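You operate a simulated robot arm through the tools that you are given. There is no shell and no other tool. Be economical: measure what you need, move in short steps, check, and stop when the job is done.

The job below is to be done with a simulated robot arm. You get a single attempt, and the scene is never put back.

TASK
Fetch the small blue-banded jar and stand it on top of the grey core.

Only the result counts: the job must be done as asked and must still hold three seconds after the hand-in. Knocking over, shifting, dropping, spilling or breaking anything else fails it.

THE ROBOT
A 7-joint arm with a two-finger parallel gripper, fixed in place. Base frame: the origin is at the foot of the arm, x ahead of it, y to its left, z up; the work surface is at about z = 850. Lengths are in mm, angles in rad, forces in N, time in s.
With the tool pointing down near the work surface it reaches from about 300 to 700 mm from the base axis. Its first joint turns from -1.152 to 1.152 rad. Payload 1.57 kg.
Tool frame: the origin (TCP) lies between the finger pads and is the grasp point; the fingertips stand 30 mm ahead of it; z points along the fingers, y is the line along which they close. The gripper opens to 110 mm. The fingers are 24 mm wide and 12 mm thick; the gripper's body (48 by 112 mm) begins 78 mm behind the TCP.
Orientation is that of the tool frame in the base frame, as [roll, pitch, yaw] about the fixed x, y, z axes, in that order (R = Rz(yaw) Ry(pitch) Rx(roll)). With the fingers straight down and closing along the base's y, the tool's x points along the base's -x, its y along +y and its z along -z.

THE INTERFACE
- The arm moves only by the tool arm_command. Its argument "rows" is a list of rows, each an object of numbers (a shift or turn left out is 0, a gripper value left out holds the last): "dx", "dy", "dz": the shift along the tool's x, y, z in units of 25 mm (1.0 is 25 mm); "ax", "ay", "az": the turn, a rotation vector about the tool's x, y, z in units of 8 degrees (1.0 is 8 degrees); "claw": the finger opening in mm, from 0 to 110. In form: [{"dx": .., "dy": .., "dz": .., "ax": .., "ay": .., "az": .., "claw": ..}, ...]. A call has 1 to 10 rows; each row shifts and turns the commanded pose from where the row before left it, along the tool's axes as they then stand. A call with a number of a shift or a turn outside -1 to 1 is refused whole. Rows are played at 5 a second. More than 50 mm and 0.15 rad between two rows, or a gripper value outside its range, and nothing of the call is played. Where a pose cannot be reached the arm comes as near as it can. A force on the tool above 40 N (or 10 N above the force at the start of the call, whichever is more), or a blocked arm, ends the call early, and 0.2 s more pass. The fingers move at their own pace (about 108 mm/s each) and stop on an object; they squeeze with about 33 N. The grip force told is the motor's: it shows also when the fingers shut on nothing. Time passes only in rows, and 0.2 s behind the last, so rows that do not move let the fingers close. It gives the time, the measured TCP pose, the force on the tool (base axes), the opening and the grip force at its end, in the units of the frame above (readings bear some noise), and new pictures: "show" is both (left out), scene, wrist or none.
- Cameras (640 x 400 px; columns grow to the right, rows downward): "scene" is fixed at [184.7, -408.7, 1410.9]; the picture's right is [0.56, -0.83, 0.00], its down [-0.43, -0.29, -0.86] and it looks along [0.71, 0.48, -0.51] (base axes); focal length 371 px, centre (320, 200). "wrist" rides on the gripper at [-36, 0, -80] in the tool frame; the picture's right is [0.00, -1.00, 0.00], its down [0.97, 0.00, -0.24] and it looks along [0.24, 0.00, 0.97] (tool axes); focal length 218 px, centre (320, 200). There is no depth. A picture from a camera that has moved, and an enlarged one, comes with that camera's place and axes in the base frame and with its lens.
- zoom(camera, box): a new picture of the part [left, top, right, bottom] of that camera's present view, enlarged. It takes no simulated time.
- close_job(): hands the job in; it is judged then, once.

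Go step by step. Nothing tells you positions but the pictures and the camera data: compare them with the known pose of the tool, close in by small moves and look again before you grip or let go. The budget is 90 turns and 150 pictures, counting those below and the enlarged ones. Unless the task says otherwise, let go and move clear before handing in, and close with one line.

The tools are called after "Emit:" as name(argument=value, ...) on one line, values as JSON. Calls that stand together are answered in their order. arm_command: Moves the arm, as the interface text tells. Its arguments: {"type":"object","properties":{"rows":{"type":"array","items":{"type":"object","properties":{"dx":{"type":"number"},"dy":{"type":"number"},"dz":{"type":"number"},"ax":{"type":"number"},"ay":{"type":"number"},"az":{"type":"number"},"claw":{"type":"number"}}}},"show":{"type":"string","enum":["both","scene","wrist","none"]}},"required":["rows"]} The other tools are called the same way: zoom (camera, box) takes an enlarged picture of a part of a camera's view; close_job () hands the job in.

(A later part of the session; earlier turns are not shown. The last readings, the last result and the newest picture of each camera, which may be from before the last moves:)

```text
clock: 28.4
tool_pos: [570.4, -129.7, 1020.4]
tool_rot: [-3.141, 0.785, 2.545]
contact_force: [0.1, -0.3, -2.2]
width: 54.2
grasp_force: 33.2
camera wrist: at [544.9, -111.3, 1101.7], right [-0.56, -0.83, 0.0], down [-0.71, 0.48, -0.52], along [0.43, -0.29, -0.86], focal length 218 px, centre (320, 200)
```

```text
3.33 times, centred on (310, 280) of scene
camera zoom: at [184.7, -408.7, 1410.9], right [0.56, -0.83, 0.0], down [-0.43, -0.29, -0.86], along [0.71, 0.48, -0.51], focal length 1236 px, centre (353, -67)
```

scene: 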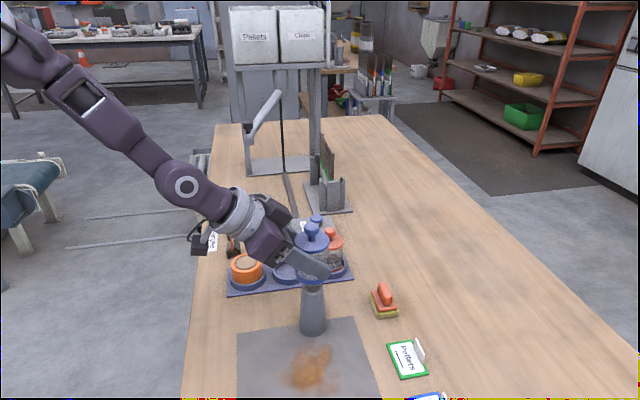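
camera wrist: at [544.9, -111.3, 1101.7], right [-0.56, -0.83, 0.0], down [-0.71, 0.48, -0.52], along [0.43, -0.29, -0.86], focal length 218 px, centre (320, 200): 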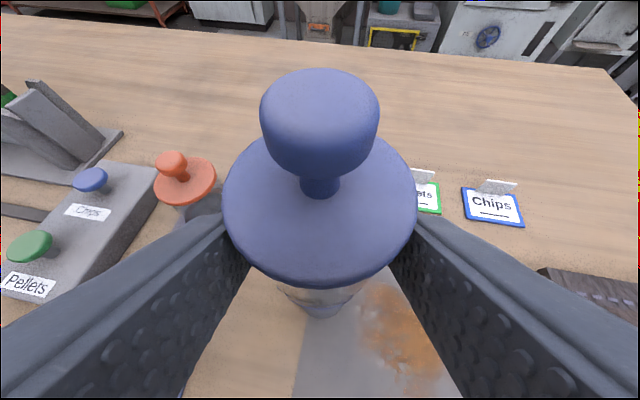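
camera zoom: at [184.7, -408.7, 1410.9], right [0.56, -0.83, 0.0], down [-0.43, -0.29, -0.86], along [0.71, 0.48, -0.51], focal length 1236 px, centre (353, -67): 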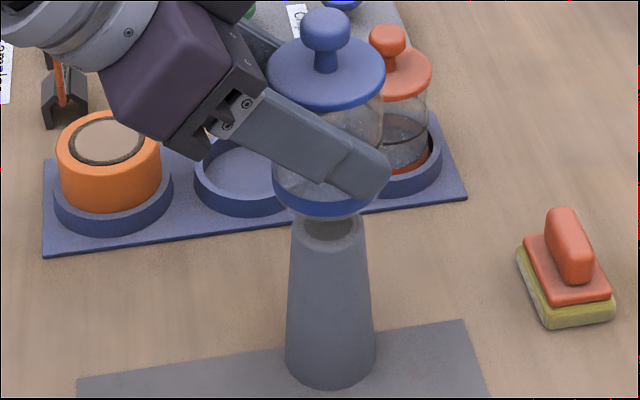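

The core sits about 4 mm toward tool -y. I'll correct that and lower 14 mm.

Emit:
arm_command(rows=[{"dy": -0.09}, {"dy": -0.08}, {"dx": 0.1, "dz": 0.1}, {"dx": 0.1, "dz": 0.1}, {"dx": 0.1, "dz": 0.1}, {"dx": 0.1, "dz": 0.1}, {}], show="none")

Emit:
zoom(camera="wrist", box=[240, 220, 400, 340])

Emit:
zoom(camera="scene", box=[285, 240, 340, 300])

```text
clock: 30.0
tool_pos: [567.0, -133.0, 1007.4]
tool_rot: [3.141, 0.787, 2.544]
contact_force: [0.0, -0.5, -2.9]
width: 54.3
grasp_force: 32.5
```

```text
3.33 times, centred on (320, 280) of wrist
camera zoom: at [542.8, -114.8, 1088.1], right [-0.56, -0.83, 0.0], down [-0.71, 0.48, -0.52], along [0.43, -0.29, -0.86], focal length 728 px, centre (320, -67)
```

zoom: 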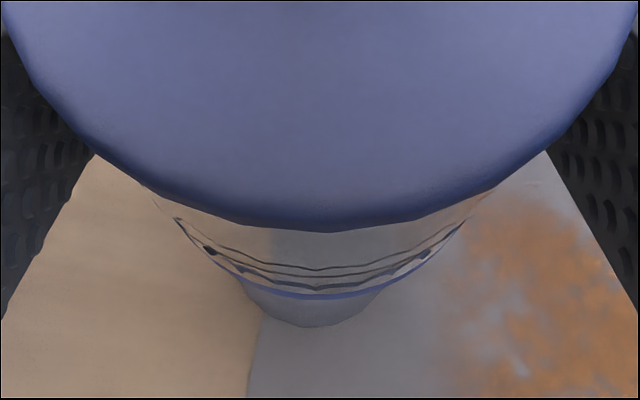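

```text
6.67 times, centred on (312, 270) of scene
camera zoom: at [184.7, -408.7, 1410.9], right [0.56, -0.83, 0.0], down [-0.43, -0.29, -0.86], along [0.71, 0.48, -0.51], focal length 2471 px, centre (370, -267)
```

zoom: 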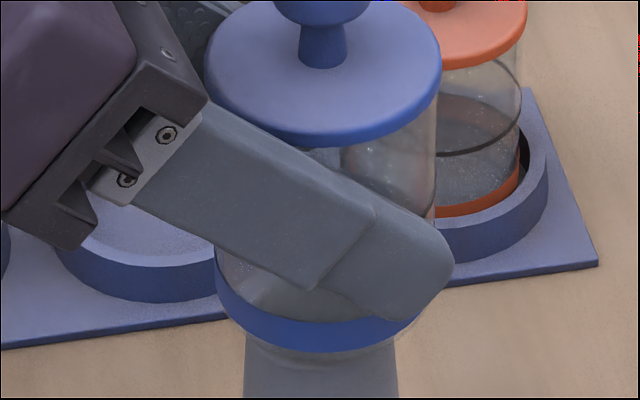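

The jar is now centred in both views. I'll lower in small steps, watching the force.

Emit:
arm_command(rows=[{"dx": 0.06, "dz": 0.06}, {"dx": 0.06, "dz": 0.06}, {"dx": 0.06, "dz": 0.06}, {"dx": 0.06, "dz": 0.06}, {}], show="none")

Emit:
zoom(camera="scene", box=[285, 250, 340, 310])

```text
clock: 31.2
tool_pos: [567.6, -134.0, 1000.2]
tool_rot: [3.141, 0.786, 2.544]
contact_force: [-0.1, -0.9, -2.5]
width: 54.2
grasp_force: 32.6
```

```text
6.67 times, centred on (312, 280) of scene
camera zoom: at [184.7, -408.7, 1410.9], right [0.56, -0.83, 0.0], down [-0.43, -0.29, -0.86], along [0.71, 0.48, -0.51], focal length 2471 px, centre (370, -333)
```

zoom: 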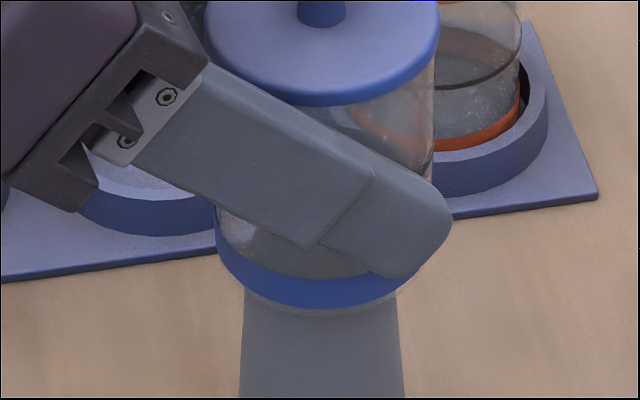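

No contact yet, so I'm continuing in 1 mm steps.

Emit:
arm_command(rows=[{"dx": 0.028, "dz": 0.028}, {"dx": 0.028, "dz": 0.028}, {"dx": 0.028, "dz": 0.028}, {}], show="none")

Emit:
arm_command(rows=[{"dx": 0.028, "dz": 0.028}, {"dx": 0.028, "dz": 0.028}, {}], show="none")

```text
clock: 32.2
tool_pos: [567.5, -132.4, 997.0]
tool_rot: [3.141, 0.79, 2.544]
contact_force: [-1.0, -0.2, 17.6]
width: 53.9
grasp_force: 32.7
```

```text
clock: 33.0
tool_pos: [567.7, -132.6, 994.0]
tool_rot: [3.141, 0.785, 2.546]
contact_force: [-0.9, 0.6, 23.9]
width: 54.1
grasp_force: 33.3
```

Contact is made. I'll relieve the push slightly and look.

Emit:
arm_command(rows=[{"dx": -0.02, "dz": -0.02}, {}], show="wrist")

Emit:
zoom(camera="scene", box=[270, 220, 345, 340])

```text
clock: 33.6
tool_pos: [566.7, -132.3, 994.7]
tool_rot: [3.141, 0.786, 2.544]
contact_force: [0.5, -0.4, 14.3]
width: 53.8
grasp_force: 33.0
camera wrist: at [543.0, -114.3, 1075.2], right [-0.56, -0.83, 0.0], down [-0.71, 0.48, -0.52], along [0.43, -0.29, -0.86], focal length 218 px, centre (320, 200)
```

wrist: 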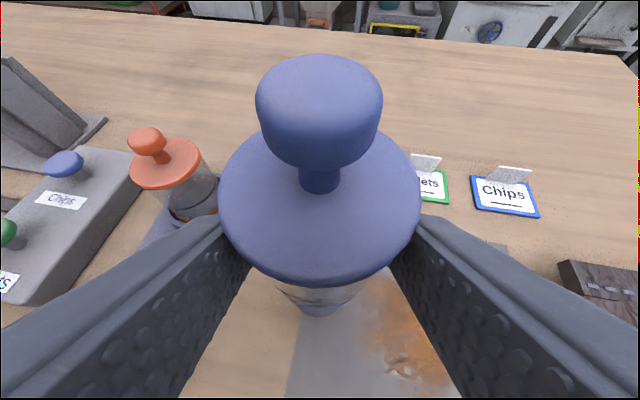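

```text
3.33 times, centred on (308, 280) of scene
camera zoom: at [184.4, -408.6, 1411.0], right [0.56, -0.83, 0.0], down [-0.43, -0.29, -0.86], along [0.71, 0.48, -0.51], focal length 1236 px, centre (362, -67)
```

zoom: 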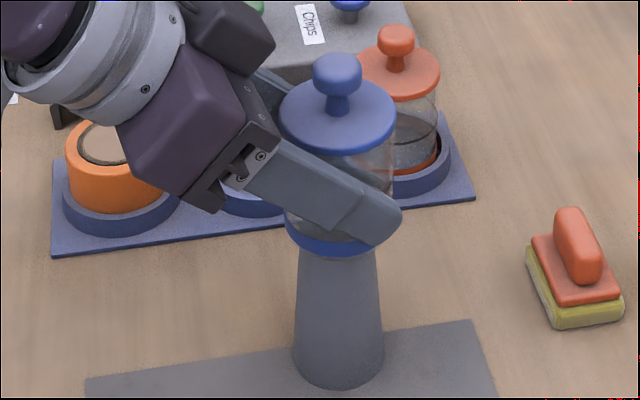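

The jar is upright and resting on the core. I'll take off the remaining push and then open gently.

Emit:
arm_command(rows=[{"dx": -0.02, "dz": -0.02}, {}], show="none")

```text
clock: 34.2
tool_pos: [566.9, -131.7, 993.9]
tool_rot: [3.141, 0.783, 2.547]
contact_force: [1.0, -0.6, 4.8]
width: 54.2
grasp_force: 32.9
```

Emit:
arm_command(rows=[{"dx": -0.013, "dz": -0.013}, {}], show="none")

Emit:
zoom(camera="scene", box=[285, 230, 340, 300])

```text
clock: 34.8
tool_pos: [567.4, -132.3, 995.2]
tool_rot: [3.141, 0.783, 2.547]
contact_force: [-0.3, -0.1, -3.2]
width: 54.1
grasp_force: 32.6
```

```text
5.71 times, centred on (312, 265) of scene
camera zoom: at [184.7, -408.7, 1410.9], right [0.56, -0.83, 0.0], down [-0.43, -0.29, -0.86], along [0.71, 0.48, -0.51], focal length 2118 px, centre (363, -171)
```

zoom: 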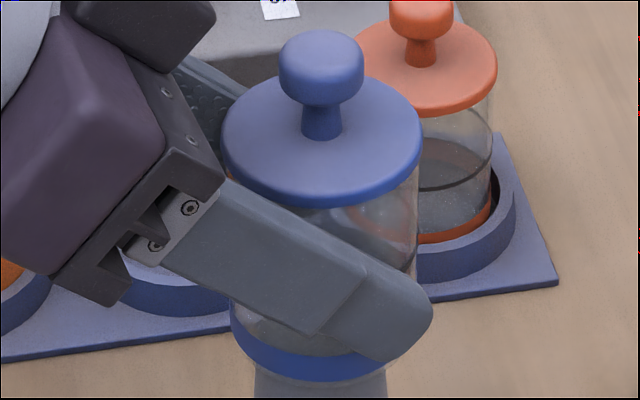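

The load is neutral. I'll settle a hair lower and open slowly.

Emit:
arm_command(rows=[{"dx": 0.01, "dz": 0.01}, {"claw": 56}, {"claw": 58}, {"claw": 62}, {"claw": 70}, {"claw": 80}, {"claw": 90}, {}])

Emit:
zoom(camera="scene", box=[270, 220, 345, 340])

```text
clock: 36.6
tool_pos: [567.9, -132.8, 995.1]
tool_rot: [-3.141, 0.785, 2.546]
contact_force: [0.3, 0.9, -0.3]
width: 89.8
grasp_force: 0.1
camera wrist: at [543.7, -114.4, 1076.4], right [-0.56, -0.83, 0.0], down [-0.71, 0.48, -0.52], along [0.43, -0.29, -0.86], focal length 218 px, centre (320, 200)
```

scene: 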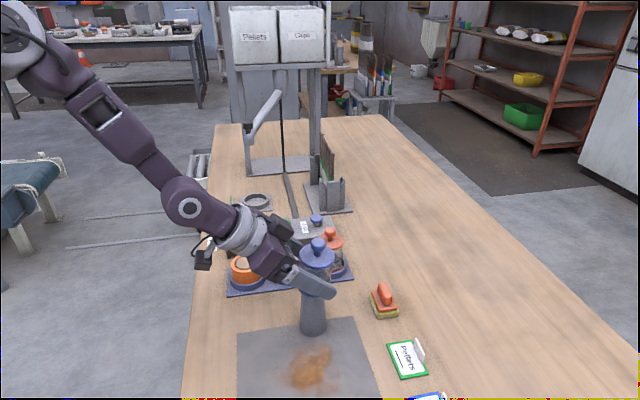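
wrist: 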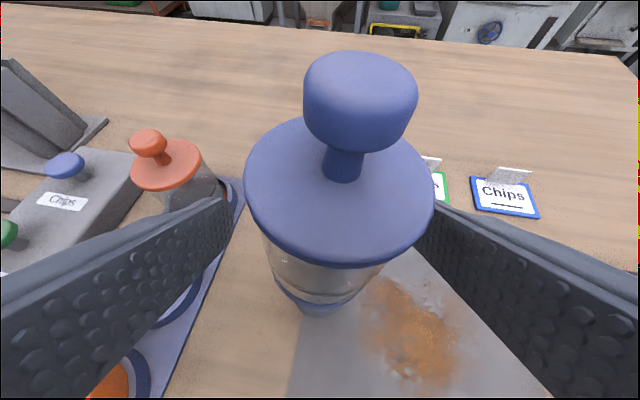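

```text
3.33 times, centred on (308, 280) of scene
camera zoom: at [184.7, -408.7, 1410.9], right [0.56, -0.83, 0.0], down [-0.43, -0.29, -0.86], along [0.71, 0.48, -0.51], focal length 1236 px, centre (362, -67)
```

zoom: 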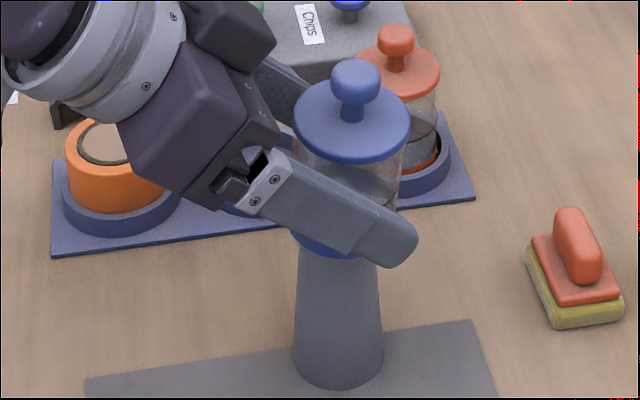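

The lid appears to have shifted toward the near finger, so the jar may be leaning. I'll look closely without moving.

Emit:
zoom(camera="scene", box=[285, 230, 345, 300])

Emit:
zoom(camera="wrist", box=[220, 190, 440, 330])

```text
5.71 times, centred on (315, 265) of scene
camera zoom: at [184.7, -408.7, 1410.9], right [0.56, -0.83, 0.0], down [-0.43, -0.29, -0.86], along [0.71, 0.48, -0.51], focal length 2118 px, centre (349, -171)
```

zoom: 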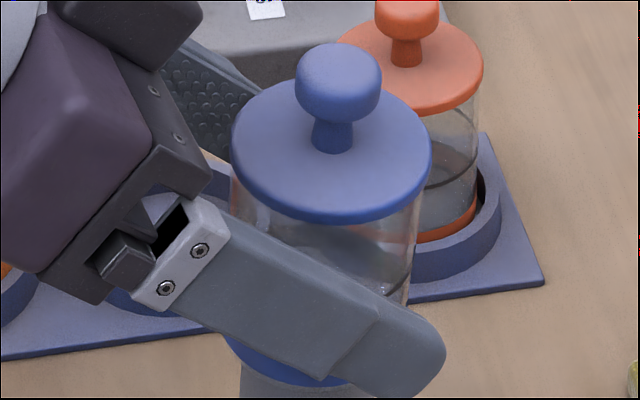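

```text
2.86 times, centred on (330, 260) of wrist
camera zoom: at [543.7, -114.4, 1076.4], right [-0.56, -0.83, 0.0], down [-0.71, 0.48, -0.52], along [0.43, -0.29, -0.86], focal length 624 px, centre (291, 29)
```

zoom: 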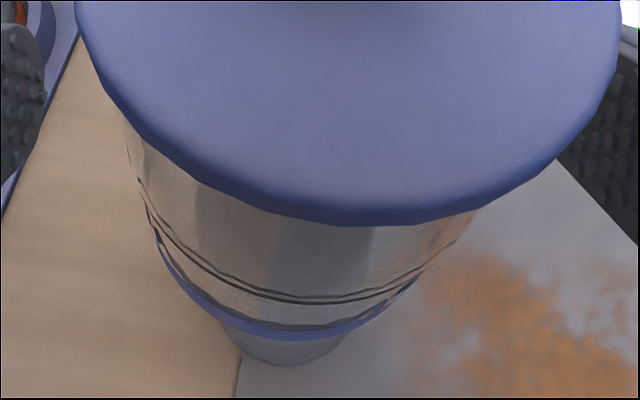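

The jar is leaning toward the near finger. I'll close again gently to catch and straighten it.

Emit:
arm_command(rows=[{"claw": 78}, {"claw": 68}, {"claw": 60}, {"claw": 54}, {"claw": 48}, {}])

Emit:
zoom(camera="scene", box=[285, 230, 345, 300])

Emit:
zoom(camera="wrist", box=[220, 190, 440, 330])

```text
clock: 38.0
tool_pos: [568.4, -132.6, 995.7]
tool_rot: [3.142, 0.786, 2.543]
contact_force: [0.4, 1.0, -0.4]
width: 53.9
grasp_force: 32.7
camera wrist: at [543.7, -114.4, 1076.4], right [-0.56, -0.83, 0.0], down [-0.71, 0.48, -0.52], along [0.43, -0.29, -0.86], focal length 218 px, centre (320, 200)
```

scene: 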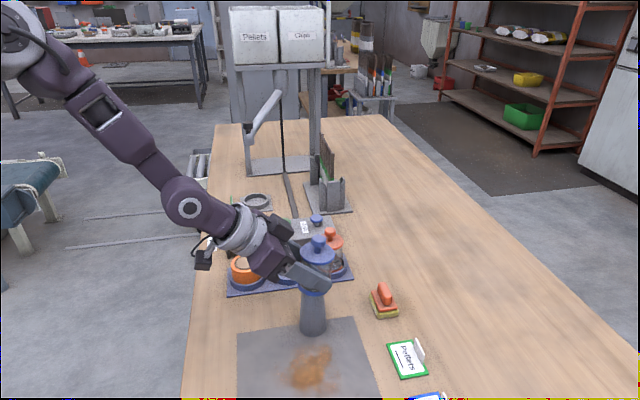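
wrist: 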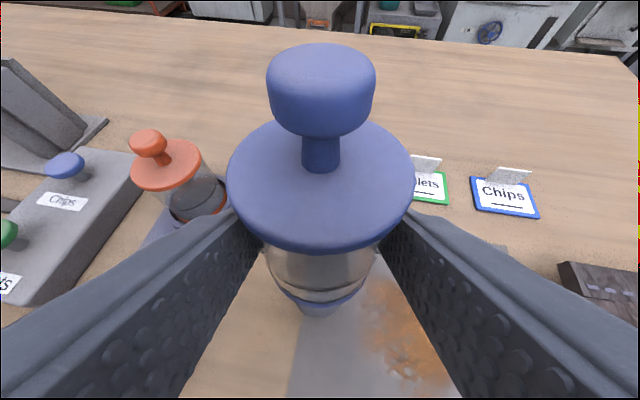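

```text
5.71 times, centred on (315, 265) of scene
camera zoom: at [184.7, -408.7, 1410.9], right [0.56, -0.83, 0.0], down [-0.43, -0.29, -0.86], along [0.71, 0.48, -0.51], focal length 2118 px, centre (349, -171)
```

zoom: 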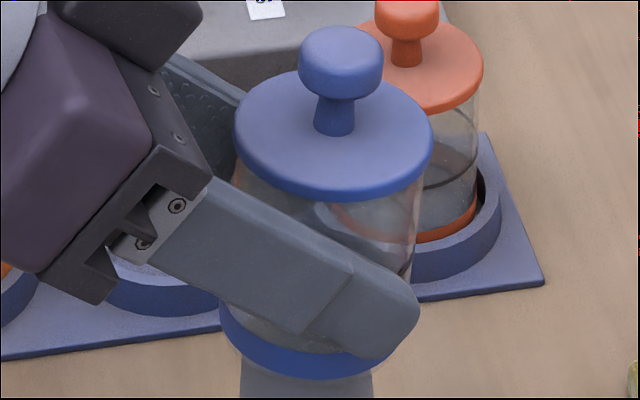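

```text
2.86 times, centred on (330, 260) of wrist
camera zoom: at [543.7, -114.4, 1076.4], right [-0.56, -0.83, 0.0], down [-0.71, 0.48, -0.52], along [0.43, -0.29, -0.86], focal length 624 px, centre (291, 29)
```

zoom: 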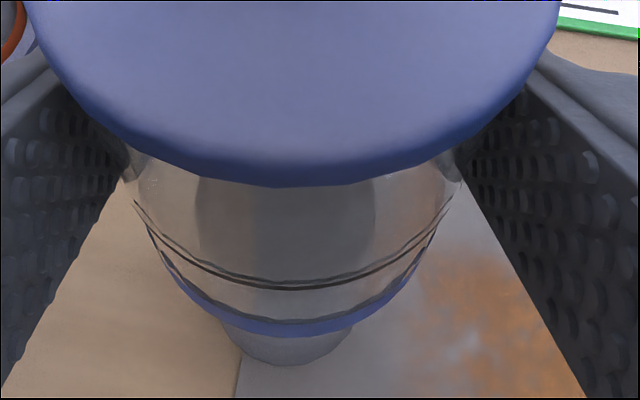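

The catch worked: the jar is held, but it has pivoted forward a few degrees in the grip. I'll lift it off the core slightly and inspect both.

Emit:
arm_command(rows=[{"dx": -0.1, "dz": -0.1}, {"dx": -0.15, "dz": -0.15}, {"dx": -0.2, "dz": -0.2}, {"dx": -0.2, "dz": -0.2}, {"dx": -0.2, "dz": -0.2}, {}])

Emit:
zoom(camera="scene", box=[285, 210, 345, 290])

Emit:
zoom(camera="scene", box=[285, 260, 345, 340])

```text
clock: 39.4
tool_pos: [568.8, -132.1, 1026.8]
tool_rot: [-3.141, 0.785, 2.546]
contact_force: [-0.2, -0.1, -3.1]
width: 54.2
grasp_force: 33.2
camera wrist: at [543.3, -114.6, 1107.5], right [-0.56, -0.83, 0.0], down [-0.71, 0.48, -0.52], along [0.43, -0.29, -0.86], focal length 218 px, centre (320, 200)
```

scene: 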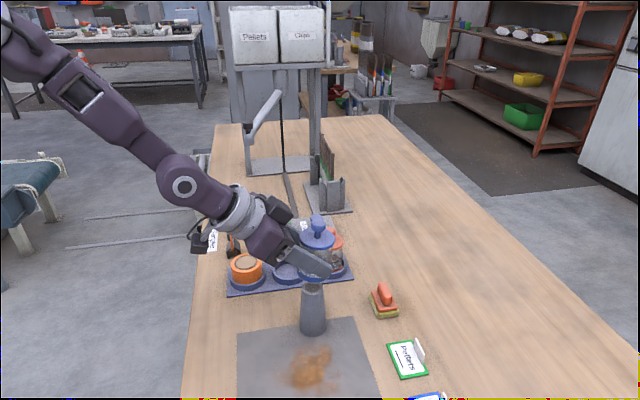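
wrist: 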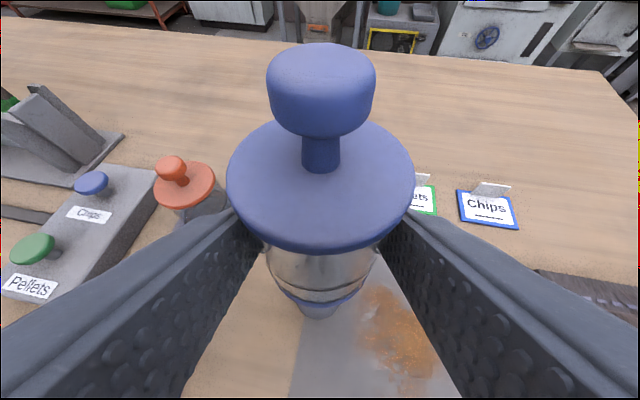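

```text
5.00 times, centred on (315, 250) of scene
camera zoom: at [184.7, -408.7, 1410.9], right [0.56, -0.83, 0.0], down [-0.43, -0.29, -0.86], along [0.71, 0.48, -0.51], focal length 1853 px, centre (345, -50)
```

zoom: 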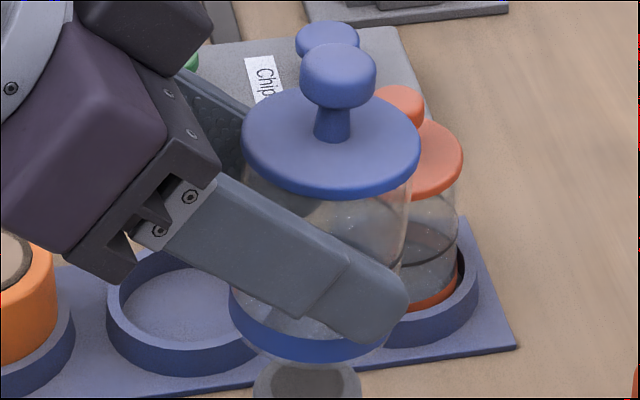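

```text
5.00 times, centred on (315, 300) of scene
camera zoom: at [184.7, -408.7, 1410.9], right [0.56, -0.83, 0.0], down [-0.43, -0.29, -0.86], along [0.71, 0.48, -0.51], focal length 1853 px, centre (345, -300)
```

zoom: 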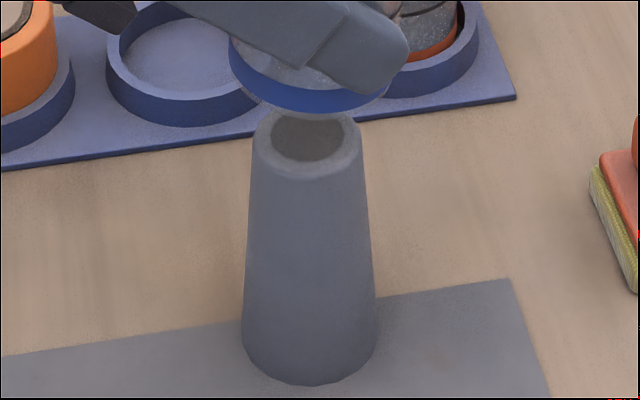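

The core hasn't moved, and the jar is tilted about 7° forward in the grip. I'll rotate the hand to set the jar upright, then realign.

Emit:
arm_command(rows=[{"ay": -0.3}, {"ay": -0.3}, {"ay": -0.25}, {}])

Emit:
zoom(camera="scene", box=[285, 210, 345, 290])

Emit:
zoom(camera="wrist", box=[240, 220, 400, 340])

```text
clock: 40.4
tool_pos: [567.4, -133.9, 1025.6]
tool_rot: [-3.141, 0.904, 2.544]
contact_force: [-0.3, -0.1, -2.1]
width: 54.1
grasp_force: 33.2
camera wrist: at [535.7, -109.5, 1102.1], right [-0.56, -0.83, 0.0], down [-0.65, 0.44, -0.61], along [0.51, -0.35, -0.79], focal length 218 px, centre (320, 200)
```

scene: 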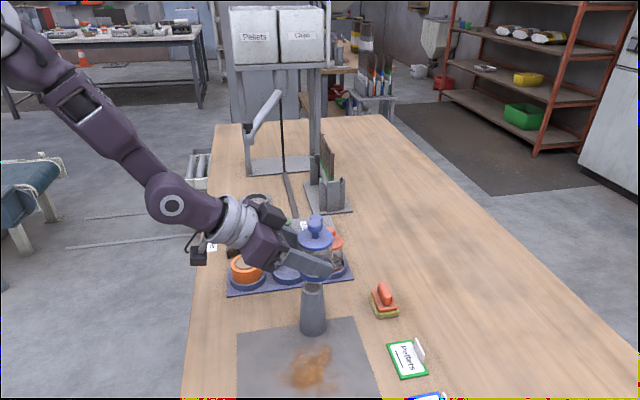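
wrist: 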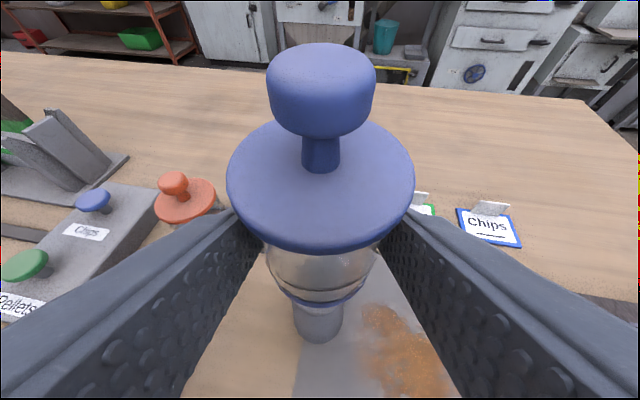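

```text
5.00 times, centred on (315, 250) of scene
camera zoom: at [184.7, -408.7, 1410.9], right [0.56, -0.83, 0.0], down [-0.43, -0.29, -0.86], along [0.71, 0.48, -0.51], focal length 1853 px, centre (345, -50)
```

zoom: 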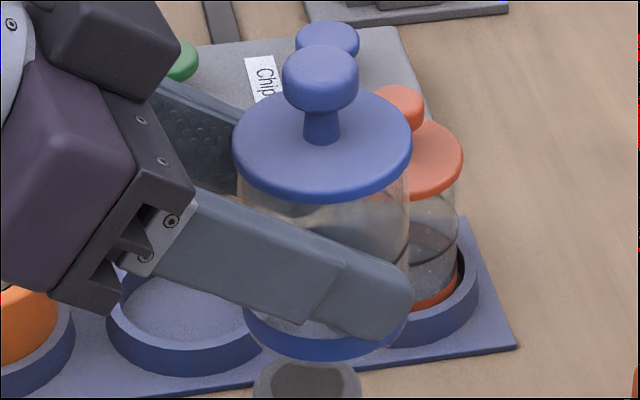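

```text
3.33 times, centred on (320, 280) of wrist
camera zoom: at [535.7, -109.5, 1102.1], right [-0.56, -0.83, 0.0], down [-0.65, 0.44, -0.61], along [0.51, -0.35, -0.79], focal length 728 px, centre (320, -67)
```

zoom: 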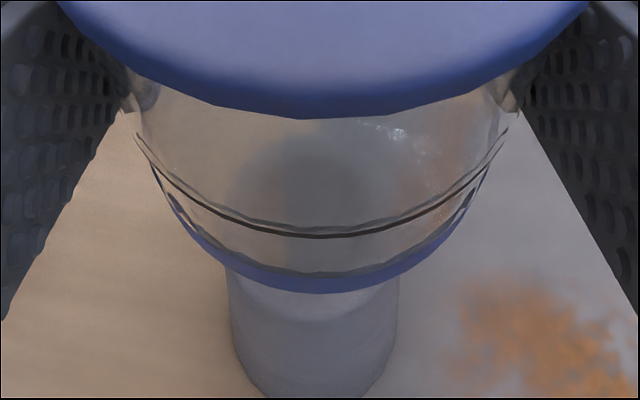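

The jar is upright again. Its base needs about 5.7 mm back along the hand's heading and 2.4 mm in tool +y to be centred on the core.

Emit:
arm_command(rows=[{"dx": 0.07, "dz": -0.09, "dy": 0.048}, {"dx": 0.071, "dz": -0.089, "dy": 0.048}, {"dx": 0.126, "dz": 0.099}, {"dx": 0.126, "dz": 0.099}, {"dx": 0.126, "dz": 0.099}, {"dx": 0.126, "dz": 0.099}, {}], show="none")

Emit:
zoom(camera="scene", box=[285, 220, 345, 300])

Emit:
zoom(camera="wrist", box=[240, 220, 400, 340])

```text
clock: 42.0
tool_pos: [563.9, -127.3, 1008.2]
tool_rot: [3.141, 0.904, 2.545]
contact_force: [0.4, 0.2, -3.0]
width: 53.9
grasp_force: 33.5
```

```text
5.00 times, centred on (315, 260) of scene
camera zoom: at [184.7, -408.7, 1410.9], right [0.56, -0.83, 0.0], down [-0.43, -0.29, -0.86], along [0.71, 0.48, -0.51], focal length 1853 px, centre (345, -100)
```

zoom: 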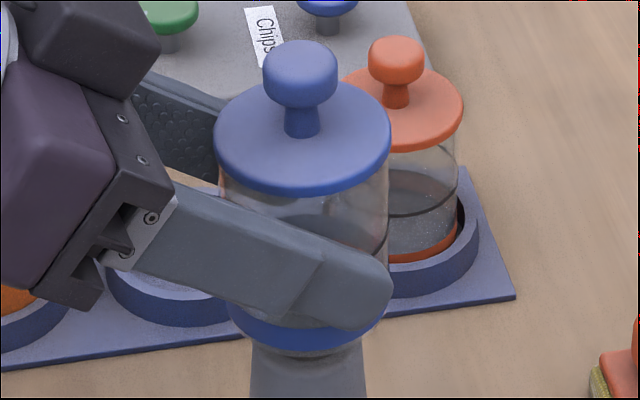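

```text
3.33 times, centred on (320, 280) of wrist
camera zoom: at [532.0, -104.3, 1085.1], right [-0.56, -0.83, 0.0], down [-0.65, 0.44, -0.61], along [0.51, -0.34, -0.79], focal length 728 px, centre (320, -67)
```

zoom: 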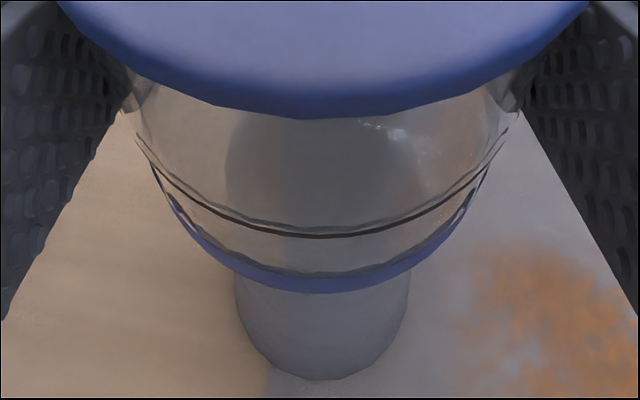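

Aligned within about 1 mm in both views and upright. Lowering in gentle steps.

Emit:
arm_command(rows=[{"dx": 0.063, "dz": 0.0495}, {"dx": 0.063, "dz": 0.0495}, {"dx": 0.063, "dz": 0.0495}, {"dx": 0.063, "dz": 0.0495}, {}], show="none")

Emit:
arm_command(rows=[{"dx": 0.031, "dz": 0.0247}, {"dx": 0.0, "dz": 0.0}], show="none")

Emit:
zoom(camera="scene", box=[285, 230, 345, 310])

```text
clock: 43.2
tool_pos: [562.9, -128.1, 1001.7]
tool_rot: [3.141, 0.906, 2.543]
contact_force: [-1.2, -0.4, -2.3]
width: 54.0
grasp_force: 32.9
```

```text
clock: 43.8
tool_pos: [563.9, -127.1, 1000.3]
tool_rot: [3.142, 0.904, 2.546]
contact_force: [-0.2, 0.5, -2.7]
width: 53.7
grasp_force: 33.2
```

```text
5.00 times, centred on (315, 270) of scene
camera zoom: at [184.7, -408.7, 1410.9], right [0.56, -0.83, 0.0], down [-0.43, -0.29, -0.86], along [0.71, 0.48, -0.51], focal length 1853 px, centre (345, -150)
```

zoom: 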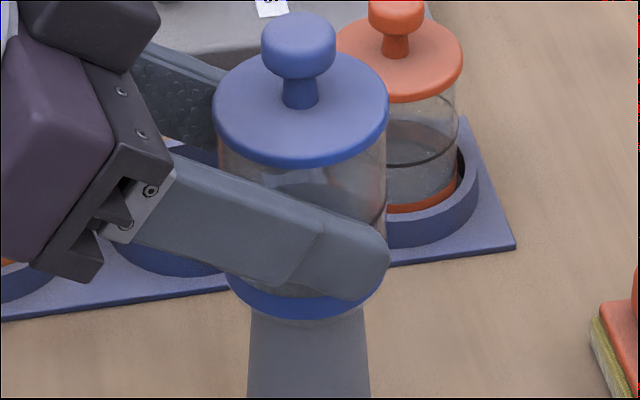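

Emit:
arm_command(rows=[{"dx": 0.031, "dz": 0.0247}, {}], show="none")

Emit:
arm_command(rows=[{"dx": 0.022, "dz": 0.017}, {}], show="none")

```text
clock: 44.4
tool_pos: [564.0, -126.9, 999.0]
tool_rot: [-3.141, 0.904, 2.545]
contact_force: [0.5, -0.1, -2.6]
width: 54.1
grasp_force: 33.0
```

```text
clock: 45.0
tool_pos: [563.0, -127.2, 998.8]
tool_rot: [3.141, 0.903, 2.545]
contact_force: [-0.4, -0.2, -2.1]
width: 53.9
grasp_force: 33.1
```

Still no contact, so I'm continuing in 0.7 mm steps.

Emit:
arm_command(rows=[{"dx": 0.022, "dz": 0.017}, {}], show="none")

Emit:
arm_command(rows=[{"dx": 0.022, "dz": 0.017}, {}], show="none")

```text
clock: 45.6
tool_pos: [563.7, -127.3, 998.2]
tool_rot: [3.141, 0.904, 2.544]
contact_force: [0.0, 0.2, -2.9]
width: 53.8
grasp_force: 32.8
```

```text
clock: 46.2
tool_pos: [564.7, -128.2, 998.1]
tool_rot: [3.141, 0.905, 2.546]
contact_force: [-0.7, 0.2, -2.7]
width: 53.6
grasp_force: 32.4
```

Emit:
arm_command(rows=[{"dx": 0.022, "dz": 0.017}, {}], show="none")

Emit:
zoom(camera="scene", box=[285, 260, 345, 310])

Emit:
zoom(camera="wrist", box=[240, 220, 400, 340])

```text
clock: 46.8
tool_pos: [564.2, -126.6, 996.2]
tool_rot: [-3.141, 0.903, 2.543]
contact_force: [0.9, 0.5, -3.0]
width: 54.0
grasp_force: 32.9
```

```text
8.00 times, centred on (315, 285) of scene
camera zoom: at [184.7, -408.7, 1410.9], right [0.56, -0.83, 0.0], down [-0.43, -0.29, -0.86], along [0.71, 0.48, -0.51], focal length 2965 px, centre (360, -480)
```

zoom: 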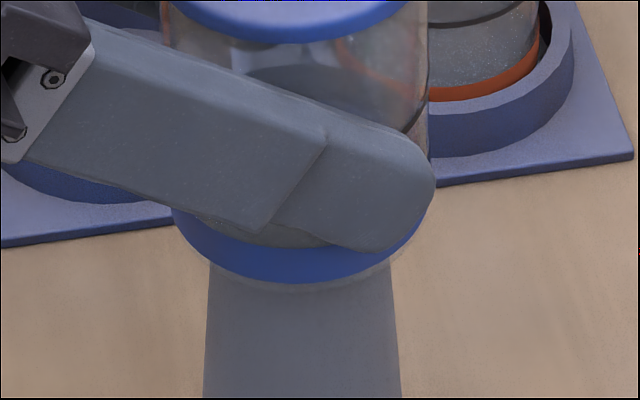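

```text
3.33 times, centred on (320, 280) of wrist
camera zoom: at [532.0, -104.1, 1073.1], right [-0.56, -0.83, 0.0], down [-0.65, 0.44, -0.61], along [0.51, -0.35, -0.79], focal length 728 px, centre (320, -67)
```

zoom: 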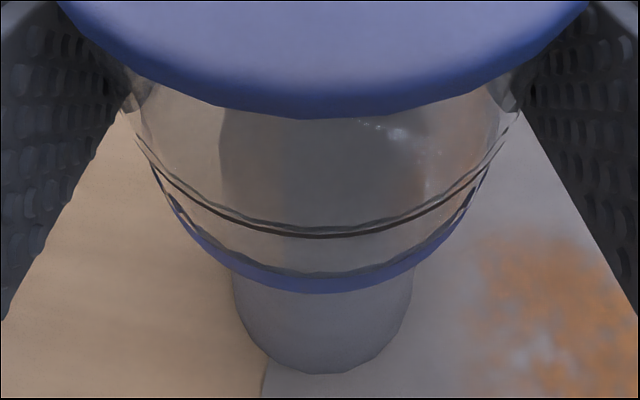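

Alignment is excellent. Lowering further.

Emit:
arm_command(rows=[{"dx": 0.025, "dz": 0.02}, {}], show="none")

Emit:
arm_command(rows=[{"dx": 0.016, "dz": 0.013}, {}], show="none")

Emit:
arm_command(rows=[{"dx": 0.012, "dz": 0.01}, {}], show="none")

```text
clock: 47.4
tool_pos: [565.4, -128.4, 995.7]
tool_rot: [-3.141, 0.903, 2.544]
contact_force: [0.4, -0.3, -2.4]
width: 53.9
grasp_force: 33.0
```

```text
clock: 48.0
tool_pos: [563.9, -127.9, 995.1]
tool_rot: [3.141, 0.905, 2.546]
contact_force: [-0.1, -0.1, -2.6]
width: 54.2
grasp_force: 33.5
```

```text
clock: 48.6
tool_pos: [563.4, -126.3, 994.6]
tool_rot: [-3.141, 0.905, 2.546]
contact_force: [0.4, 0.1, -1.5]
width: 54.1
grasp_force: 32.9
```

Emit:
arm_command(rows=[{"dx": 0.012, "dz": 0.01}, {}], show="none")

Emit:
arm_command(rows=[{}], show="none")

```text
clock: 49.2
tool_pos: [563.6, -128.2, 994.7]
tool_rot: [3.141, 0.906, 2.545]
contact_force: [0.8, 0.6, 1.1]
width: 53.8
grasp_force: 32.8
```

```text
clock: 49.6
tool_pos: [563.4, -127.5, 993.2]
tool_rot: [-3.142, 0.906, 2.545]
contact_force: [0.6, -0.1, 1.4]
width: 53.8
grasp_force: 33.0
```

Light contact: the core now carries the jar. I'll open by just 2 mm and check.

Emit:
arm_command(rows=[{"claw": 55}, {"claw": 56}, {"claw": 57}, {}], show="none")

Emit:
zoom(camera="scene", box=[285, 230, 345, 310])

Emit:
zoom(camera="wrist", box=[200, 100, 440, 340])

```text
clock: 50.6
tool_pos: [563.4, -127.0, 993.9]
tool_rot: [-3.141, 0.904, 2.546]
contact_force: [0.9, 0.3, -0.3]
width: 57.0
grasp_force: 0.1
```

```text
5.00 times, centred on (315, 270) of scene
camera zoom: at [184.7, -408.7, 1410.9], right [0.56, -0.83, 0.0], down [-0.43, -0.29, -0.86], along [0.71, 0.48, -0.51], focal length 1853 px, centre (345, -150)
```

zoom: 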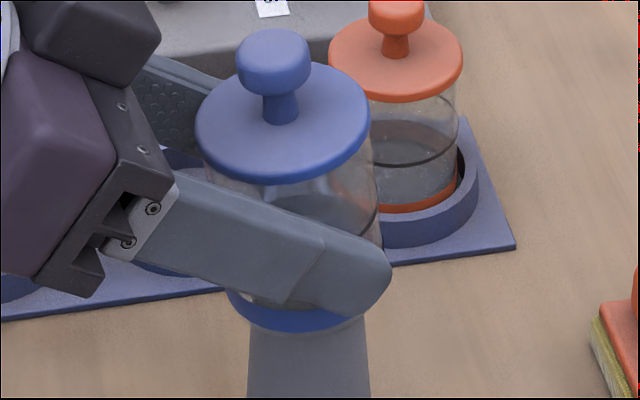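

```text
1.67 times, centred on (320, 220) of wrist
camera zoom: at [531.5, -103.7, 1071.0], right [-0.56, -0.83, 0.0], down [-0.65, 0.44, -0.61], along [0.51, -0.35, -0.79], focal length 364 px, centre (320, 167)
```

zoom: 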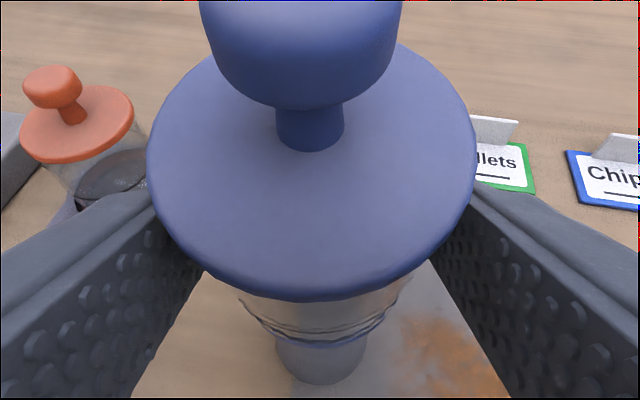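

The jar now leans slightly toward the hand. I'll hold still a moment to see whether this is static or moving.

Emit:
arm_command(rows=[{}], show="none")

Emit:
zoom(camera="scene", box=[285, 230, 345, 310])

Emit:
zoom(camera="wrist", box=[200, 100, 440, 340])

```text
clock: 51.0
tool_pos: [562.4, -126.4, 994.7]
tool_rot: [3.139, 0.905, 2.543]
contact_force: [0.0, -0.7, -0.8]
width: 57.2
grasp_force: 0.0
```

```text
5.00 times, centred on (315, 270) of scene
camera zoom: at [184.7, -408.7, 1410.9], right [0.56, -0.83, 0.0], down [-0.43, -0.29, -0.86], along [0.71, 0.48, -0.51], focal length 1853 px, centre (345, -150)
```

zoom: 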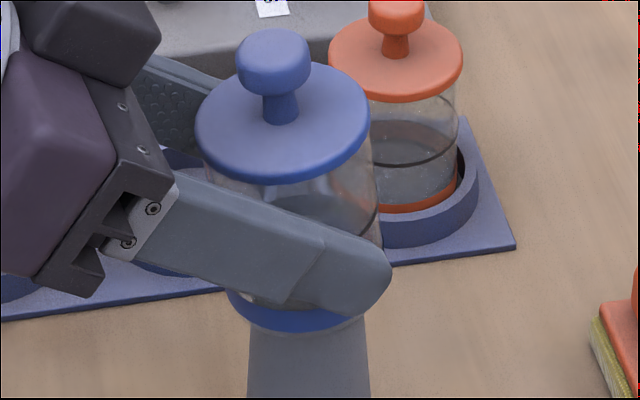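

```text
1.67 times, centred on (320, 220) of wrist
camera zoom: at [531.5, -103.7, 1071.0], right [-0.56, -0.83, 0.0], down [-0.65, 0.44, -0.61], along [0.51, -0.35, -0.79], focal length 364 px, centre (320, 167)
```

zoom: 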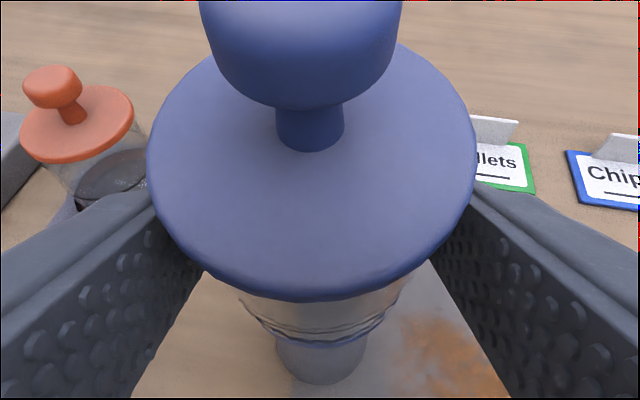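

The lean is static, about 5° toward the hand, and earlier it leaned the other way from a spot about 6 mm further along. So the balance point lies in between. I'll regrip, lift a little and straighten.

Emit:
arm_command(rows=[{"claw": 55}, {"claw": 53}, {"claw": 48}, {}, {"dx": -0.1, "dz": -0.08}, {"dx": -0.1, "dz": -0.08}, {"dx": -0.1, "dz": -0.08}, {"ay": 0.3}, {"ay": 0.3}, {}], show="wrist")

Emit:
zoom(camera="scene", box=[285, 220, 345, 300])

Emit:
zoom(camera="wrist", box=[240, 220, 400, 340])

```text
clock: 53.2
tool_pos: [563.5, -126.6, 1003.9]
tool_rot: [-3.141, 0.82, 2.546]
contact_force: [-0.1, -0.4, -1.2]
width: 53.8
grasp_force: 33.0
camera wrist: at [537.4, -106.8, 1084.1], right [-0.56, -0.83, 0.0], down [-0.69, 0.47, -0.55], along [0.45, -0.31, -0.84], focal length 218 px, centre (320, 200)
```

wrist: 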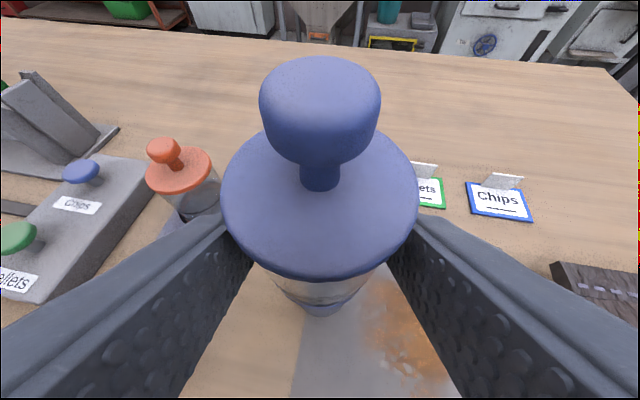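

```text
5.00 times, centred on (315, 260) of scene
camera zoom: at [184.7, -408.7, 1410.9], right [0.56, -0.83, 0.0], down [-0.43, -0.29, -0.86], along [0.71, 0.48, -0.51], focal length 1853 px, centre (345, -100)
```

zoom: 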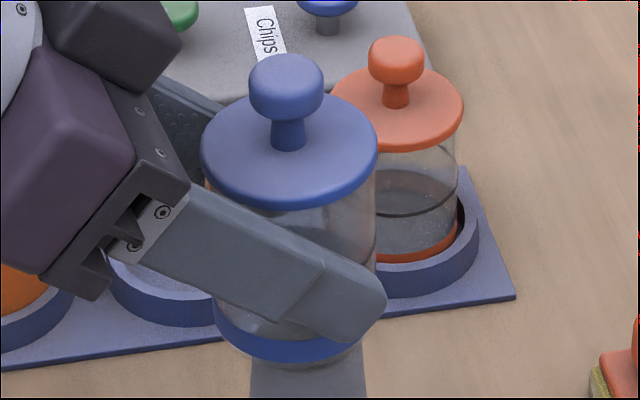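

```text
3.33 times, centred on (320, 280) of wrist
camera zoom: at [537.4, -106.8, 1084.1], right [-0.56, -0.83, 0.0], down [-0.69, 0.47, -0.55], along [0.45, -0.31, -0.84], focal length 728 px, centre (320, -67)
```

zoom: 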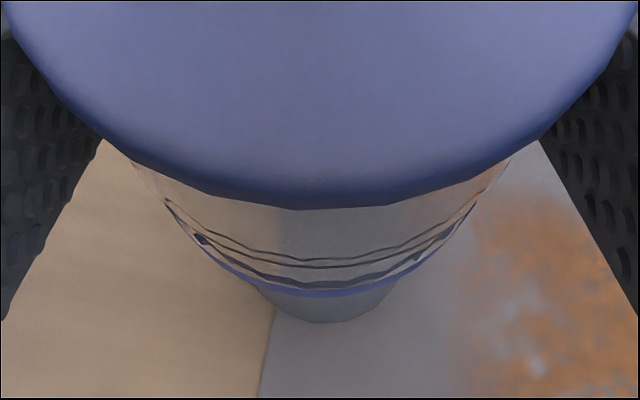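

The jar is upright in the grip again. I'll shift it toward the interpolated balance spot (about 7.3 mm forward to undo the rotation offset, 0.7 mm in -y) and re-check.

Emit:
arm_command(rows=[{"dx": -0.1, "dz": 0.107, "dy": -0.014}, {"dx": -0.1, "dz": 0.107, "dy": -0.014}, {"dx": 0.058, "dz": 0.055}, {}], show="none")

Emit:
zoom(camera="scene", box=[285, 235, 345, 310])

Emit:
zoom(camera="wrist", box=[240, 220, 400, 340])

```text
clock: 54.2
tool_pos: [569.1, -131.1, 1002.0]
tool_rot: [-3.14, 0.82, 2.548]
contact_force: [-0.2, 0.4, -2.7]
width: 53.9
grasp_force: 33.0
```

```text
5.33 times, centred on (315, 272) of scene
camera zoom: at [184.7, -408.7, 1410.9], right [0.56, -0.83, 0.0], down [-0.43, -0.29, -0.86], along [0.71, 0.48, -0.51], focal length 1977 px, centre (347, -187)
```

zoom: 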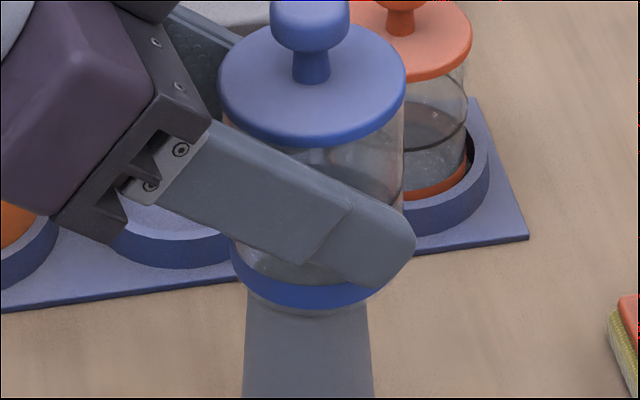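

```text
3.33 times, centred on (320, 280) of wrist
camera zoom: at [542.8, -112.3, 1081.8], right [-0.56, -0.83, 0.0], down [-0.69, 0.47, -0.55], along [0.45, -0.31, -0.84], focal length 728 px, centre (320, -67)
```

zoom: 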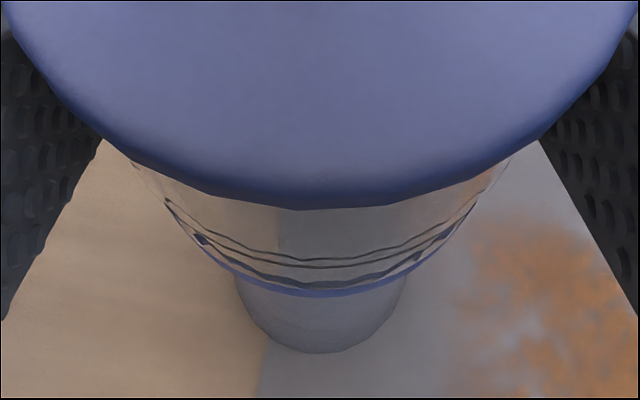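

This is in between the two earlier spots. Lowering to light contact.

Emit:
arm_command(rows=[{"dx": 0.058, "dz": 0.055}, {"dx": 0.058, "dz": 0.055}, {}], show="none")

Emit:
arm_command(rows=[{"dx": 0.02, "dz": 0.0187}, {}], show="none")

Emit:
arm_command(rows=[{"dx": 0.02, "dz": 0.0187}, {}], show="none")

```text
clock: 55.0
tool_pos: [570.4, -131.4, 998.7]
tool_rot: [-3.141, 0.819, 2.544]
contact_force: [-0.5, -1.3, -2.6]
width: 54.0
grasp_force: 33.0
```

```text
clock: 55.6
tool_pos: [568.4, -131.6, 998.2]
tool_rot: [-3.141, 0.82, 2.545]
contact_force: [0.1, 0.1, -1.6]
width: 53.9
grasp_force: 32.5
```

```text
clock: 56.2
tool_pos: [568.9, -131.5, 997.5]
tool_rot: [-3.14, 0.821, 2.545]
contact_force: [-0.7, -0.3, -3.1]
width: 53.8
grasp_force: 33.0
```

Emit:
arm_command(rows=[{"dx": 0.02, "dz": 0.0187}, {}], show="none")

Emit:
arm_command(rows=[{"dx": 0.02, "dz": 0.0187}, {}], show="none")

Emit:
arm_command(rows=[{"dx": 0.015, "dz": 0.014}, {}], show="none")

```text
clock: 56.8
tool_pos: [569.6, -131.2, 996.6]
tool_rot: [3.141, 0.818, 2.545]
contact_force: [0.6, -0.2, -2.9]
width: 53.8
grasp_force: 33.3
```

```text
clock: 57.4
tool_pos: [570.1, -132.1, 994.7]
tool_rot: [-3.141, 0.822, 2.545]
contact_force: [-1.1, -0.4, 0.9]
width: 54.3
grasp_force: 33.6
```

```text
clock: 58.0
tool_pos: [569.6, -132.2, 995.4]
tool_rot: [3.141, 0.822, 2.546]
contact_force: [-0.6, 1.1, 9.1]
width: 53.9
grasp_force: 33.5
```

Contact is made; I'll ease back slightly and open by a hair.

Emit:
arm_command(rows=[{"dx": -0.012, "dz": -0.011}, {}, {"claw": 55}, {"claw": 56}, {"claw": 57}, {}], show="none")

Emit:
zoom(camera="scene", box=[285, 235, 345, 310])

Emit:
zoom(camera="wrist", box=[200, 100, 440, 340])

```text
clock: 59.4
tool_pos: [568.5, -132.3, 994.6]
tool_rot: [-3.141, 0.819, 2.545]
contact_force: [0.9, -0.6, -0.2]
width: 56.9
grasp_force: 0.0
```

```text
5.33 times, centred on (315, 272) of scene
camera zoom: at [184.7, -408.7, 1410.9], right [0.56, -0.83, 0.0], down [-0.43, -0.29, -0.86], along [0.71, 0.48, -0.51], focal length 1977 px, centre (347, -187)
```

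zoom: 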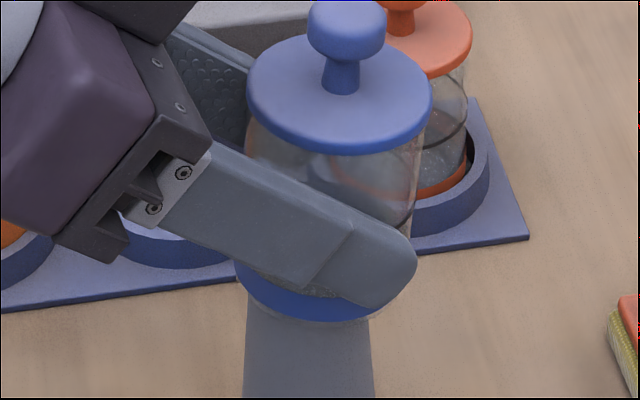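

```text
1.67 times, centred on (320, 220) of wrist
camera zoom: at [542.9, -112.1, 1074.6], right [-0.56, -0.83, 0.0], down [-0.69, 0.47, -0.55], along [0.45, -0.31, -0.84], focal length 364 px, centre (320, 167)
```

zoom: 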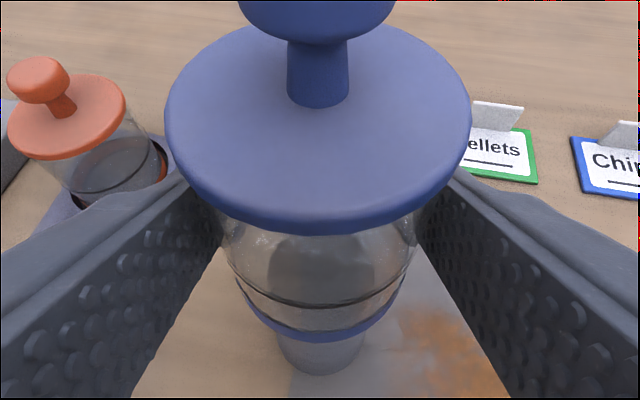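

Now it leans the other way by about the same amount, so the balance point is about 1.5 mm back. I'll take a closer look at the contact through the glass.

Emit:
zoom(camera="wrist", box=[270, 220, 370, 330])

Emit:
zoom(camera="scene", box=[295, 275, 335, 305])

```text
3.64 times, centred on (320, 275) of wrist
camera zoom: at [542.9, -112.1, 1074.6], right [-0.56, -0.83, 0.0], down [-0.69, 0.47, -0.55], along [0.45, -0.31, -0.84], focal length 794 px, centre (320, -73)
```

zoom: 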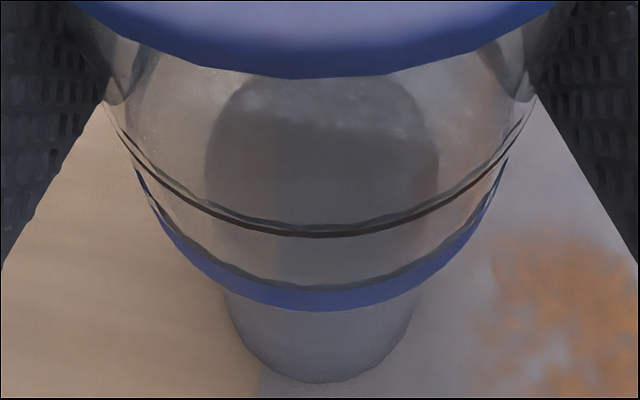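

```text
13.33 times, centred on (315, 290) of scene
camera zoom: at [184.7, -408.7, 1410.9], right [0.56, -0.83, 0.0], down [-0.43, -0.29, -0.86], along [0.71, 0.48, -0.51], focal length 4942 px, centre (387, -1000)
```

zoom: 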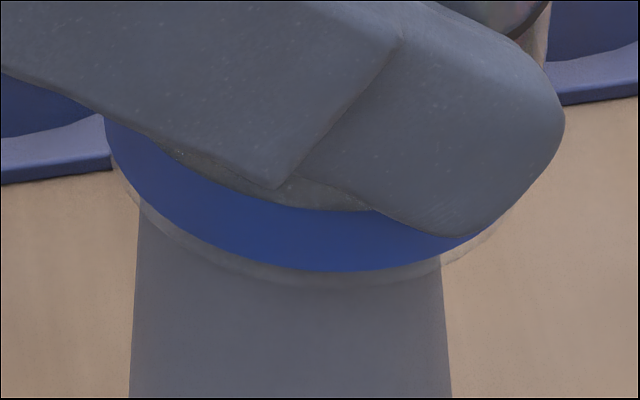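

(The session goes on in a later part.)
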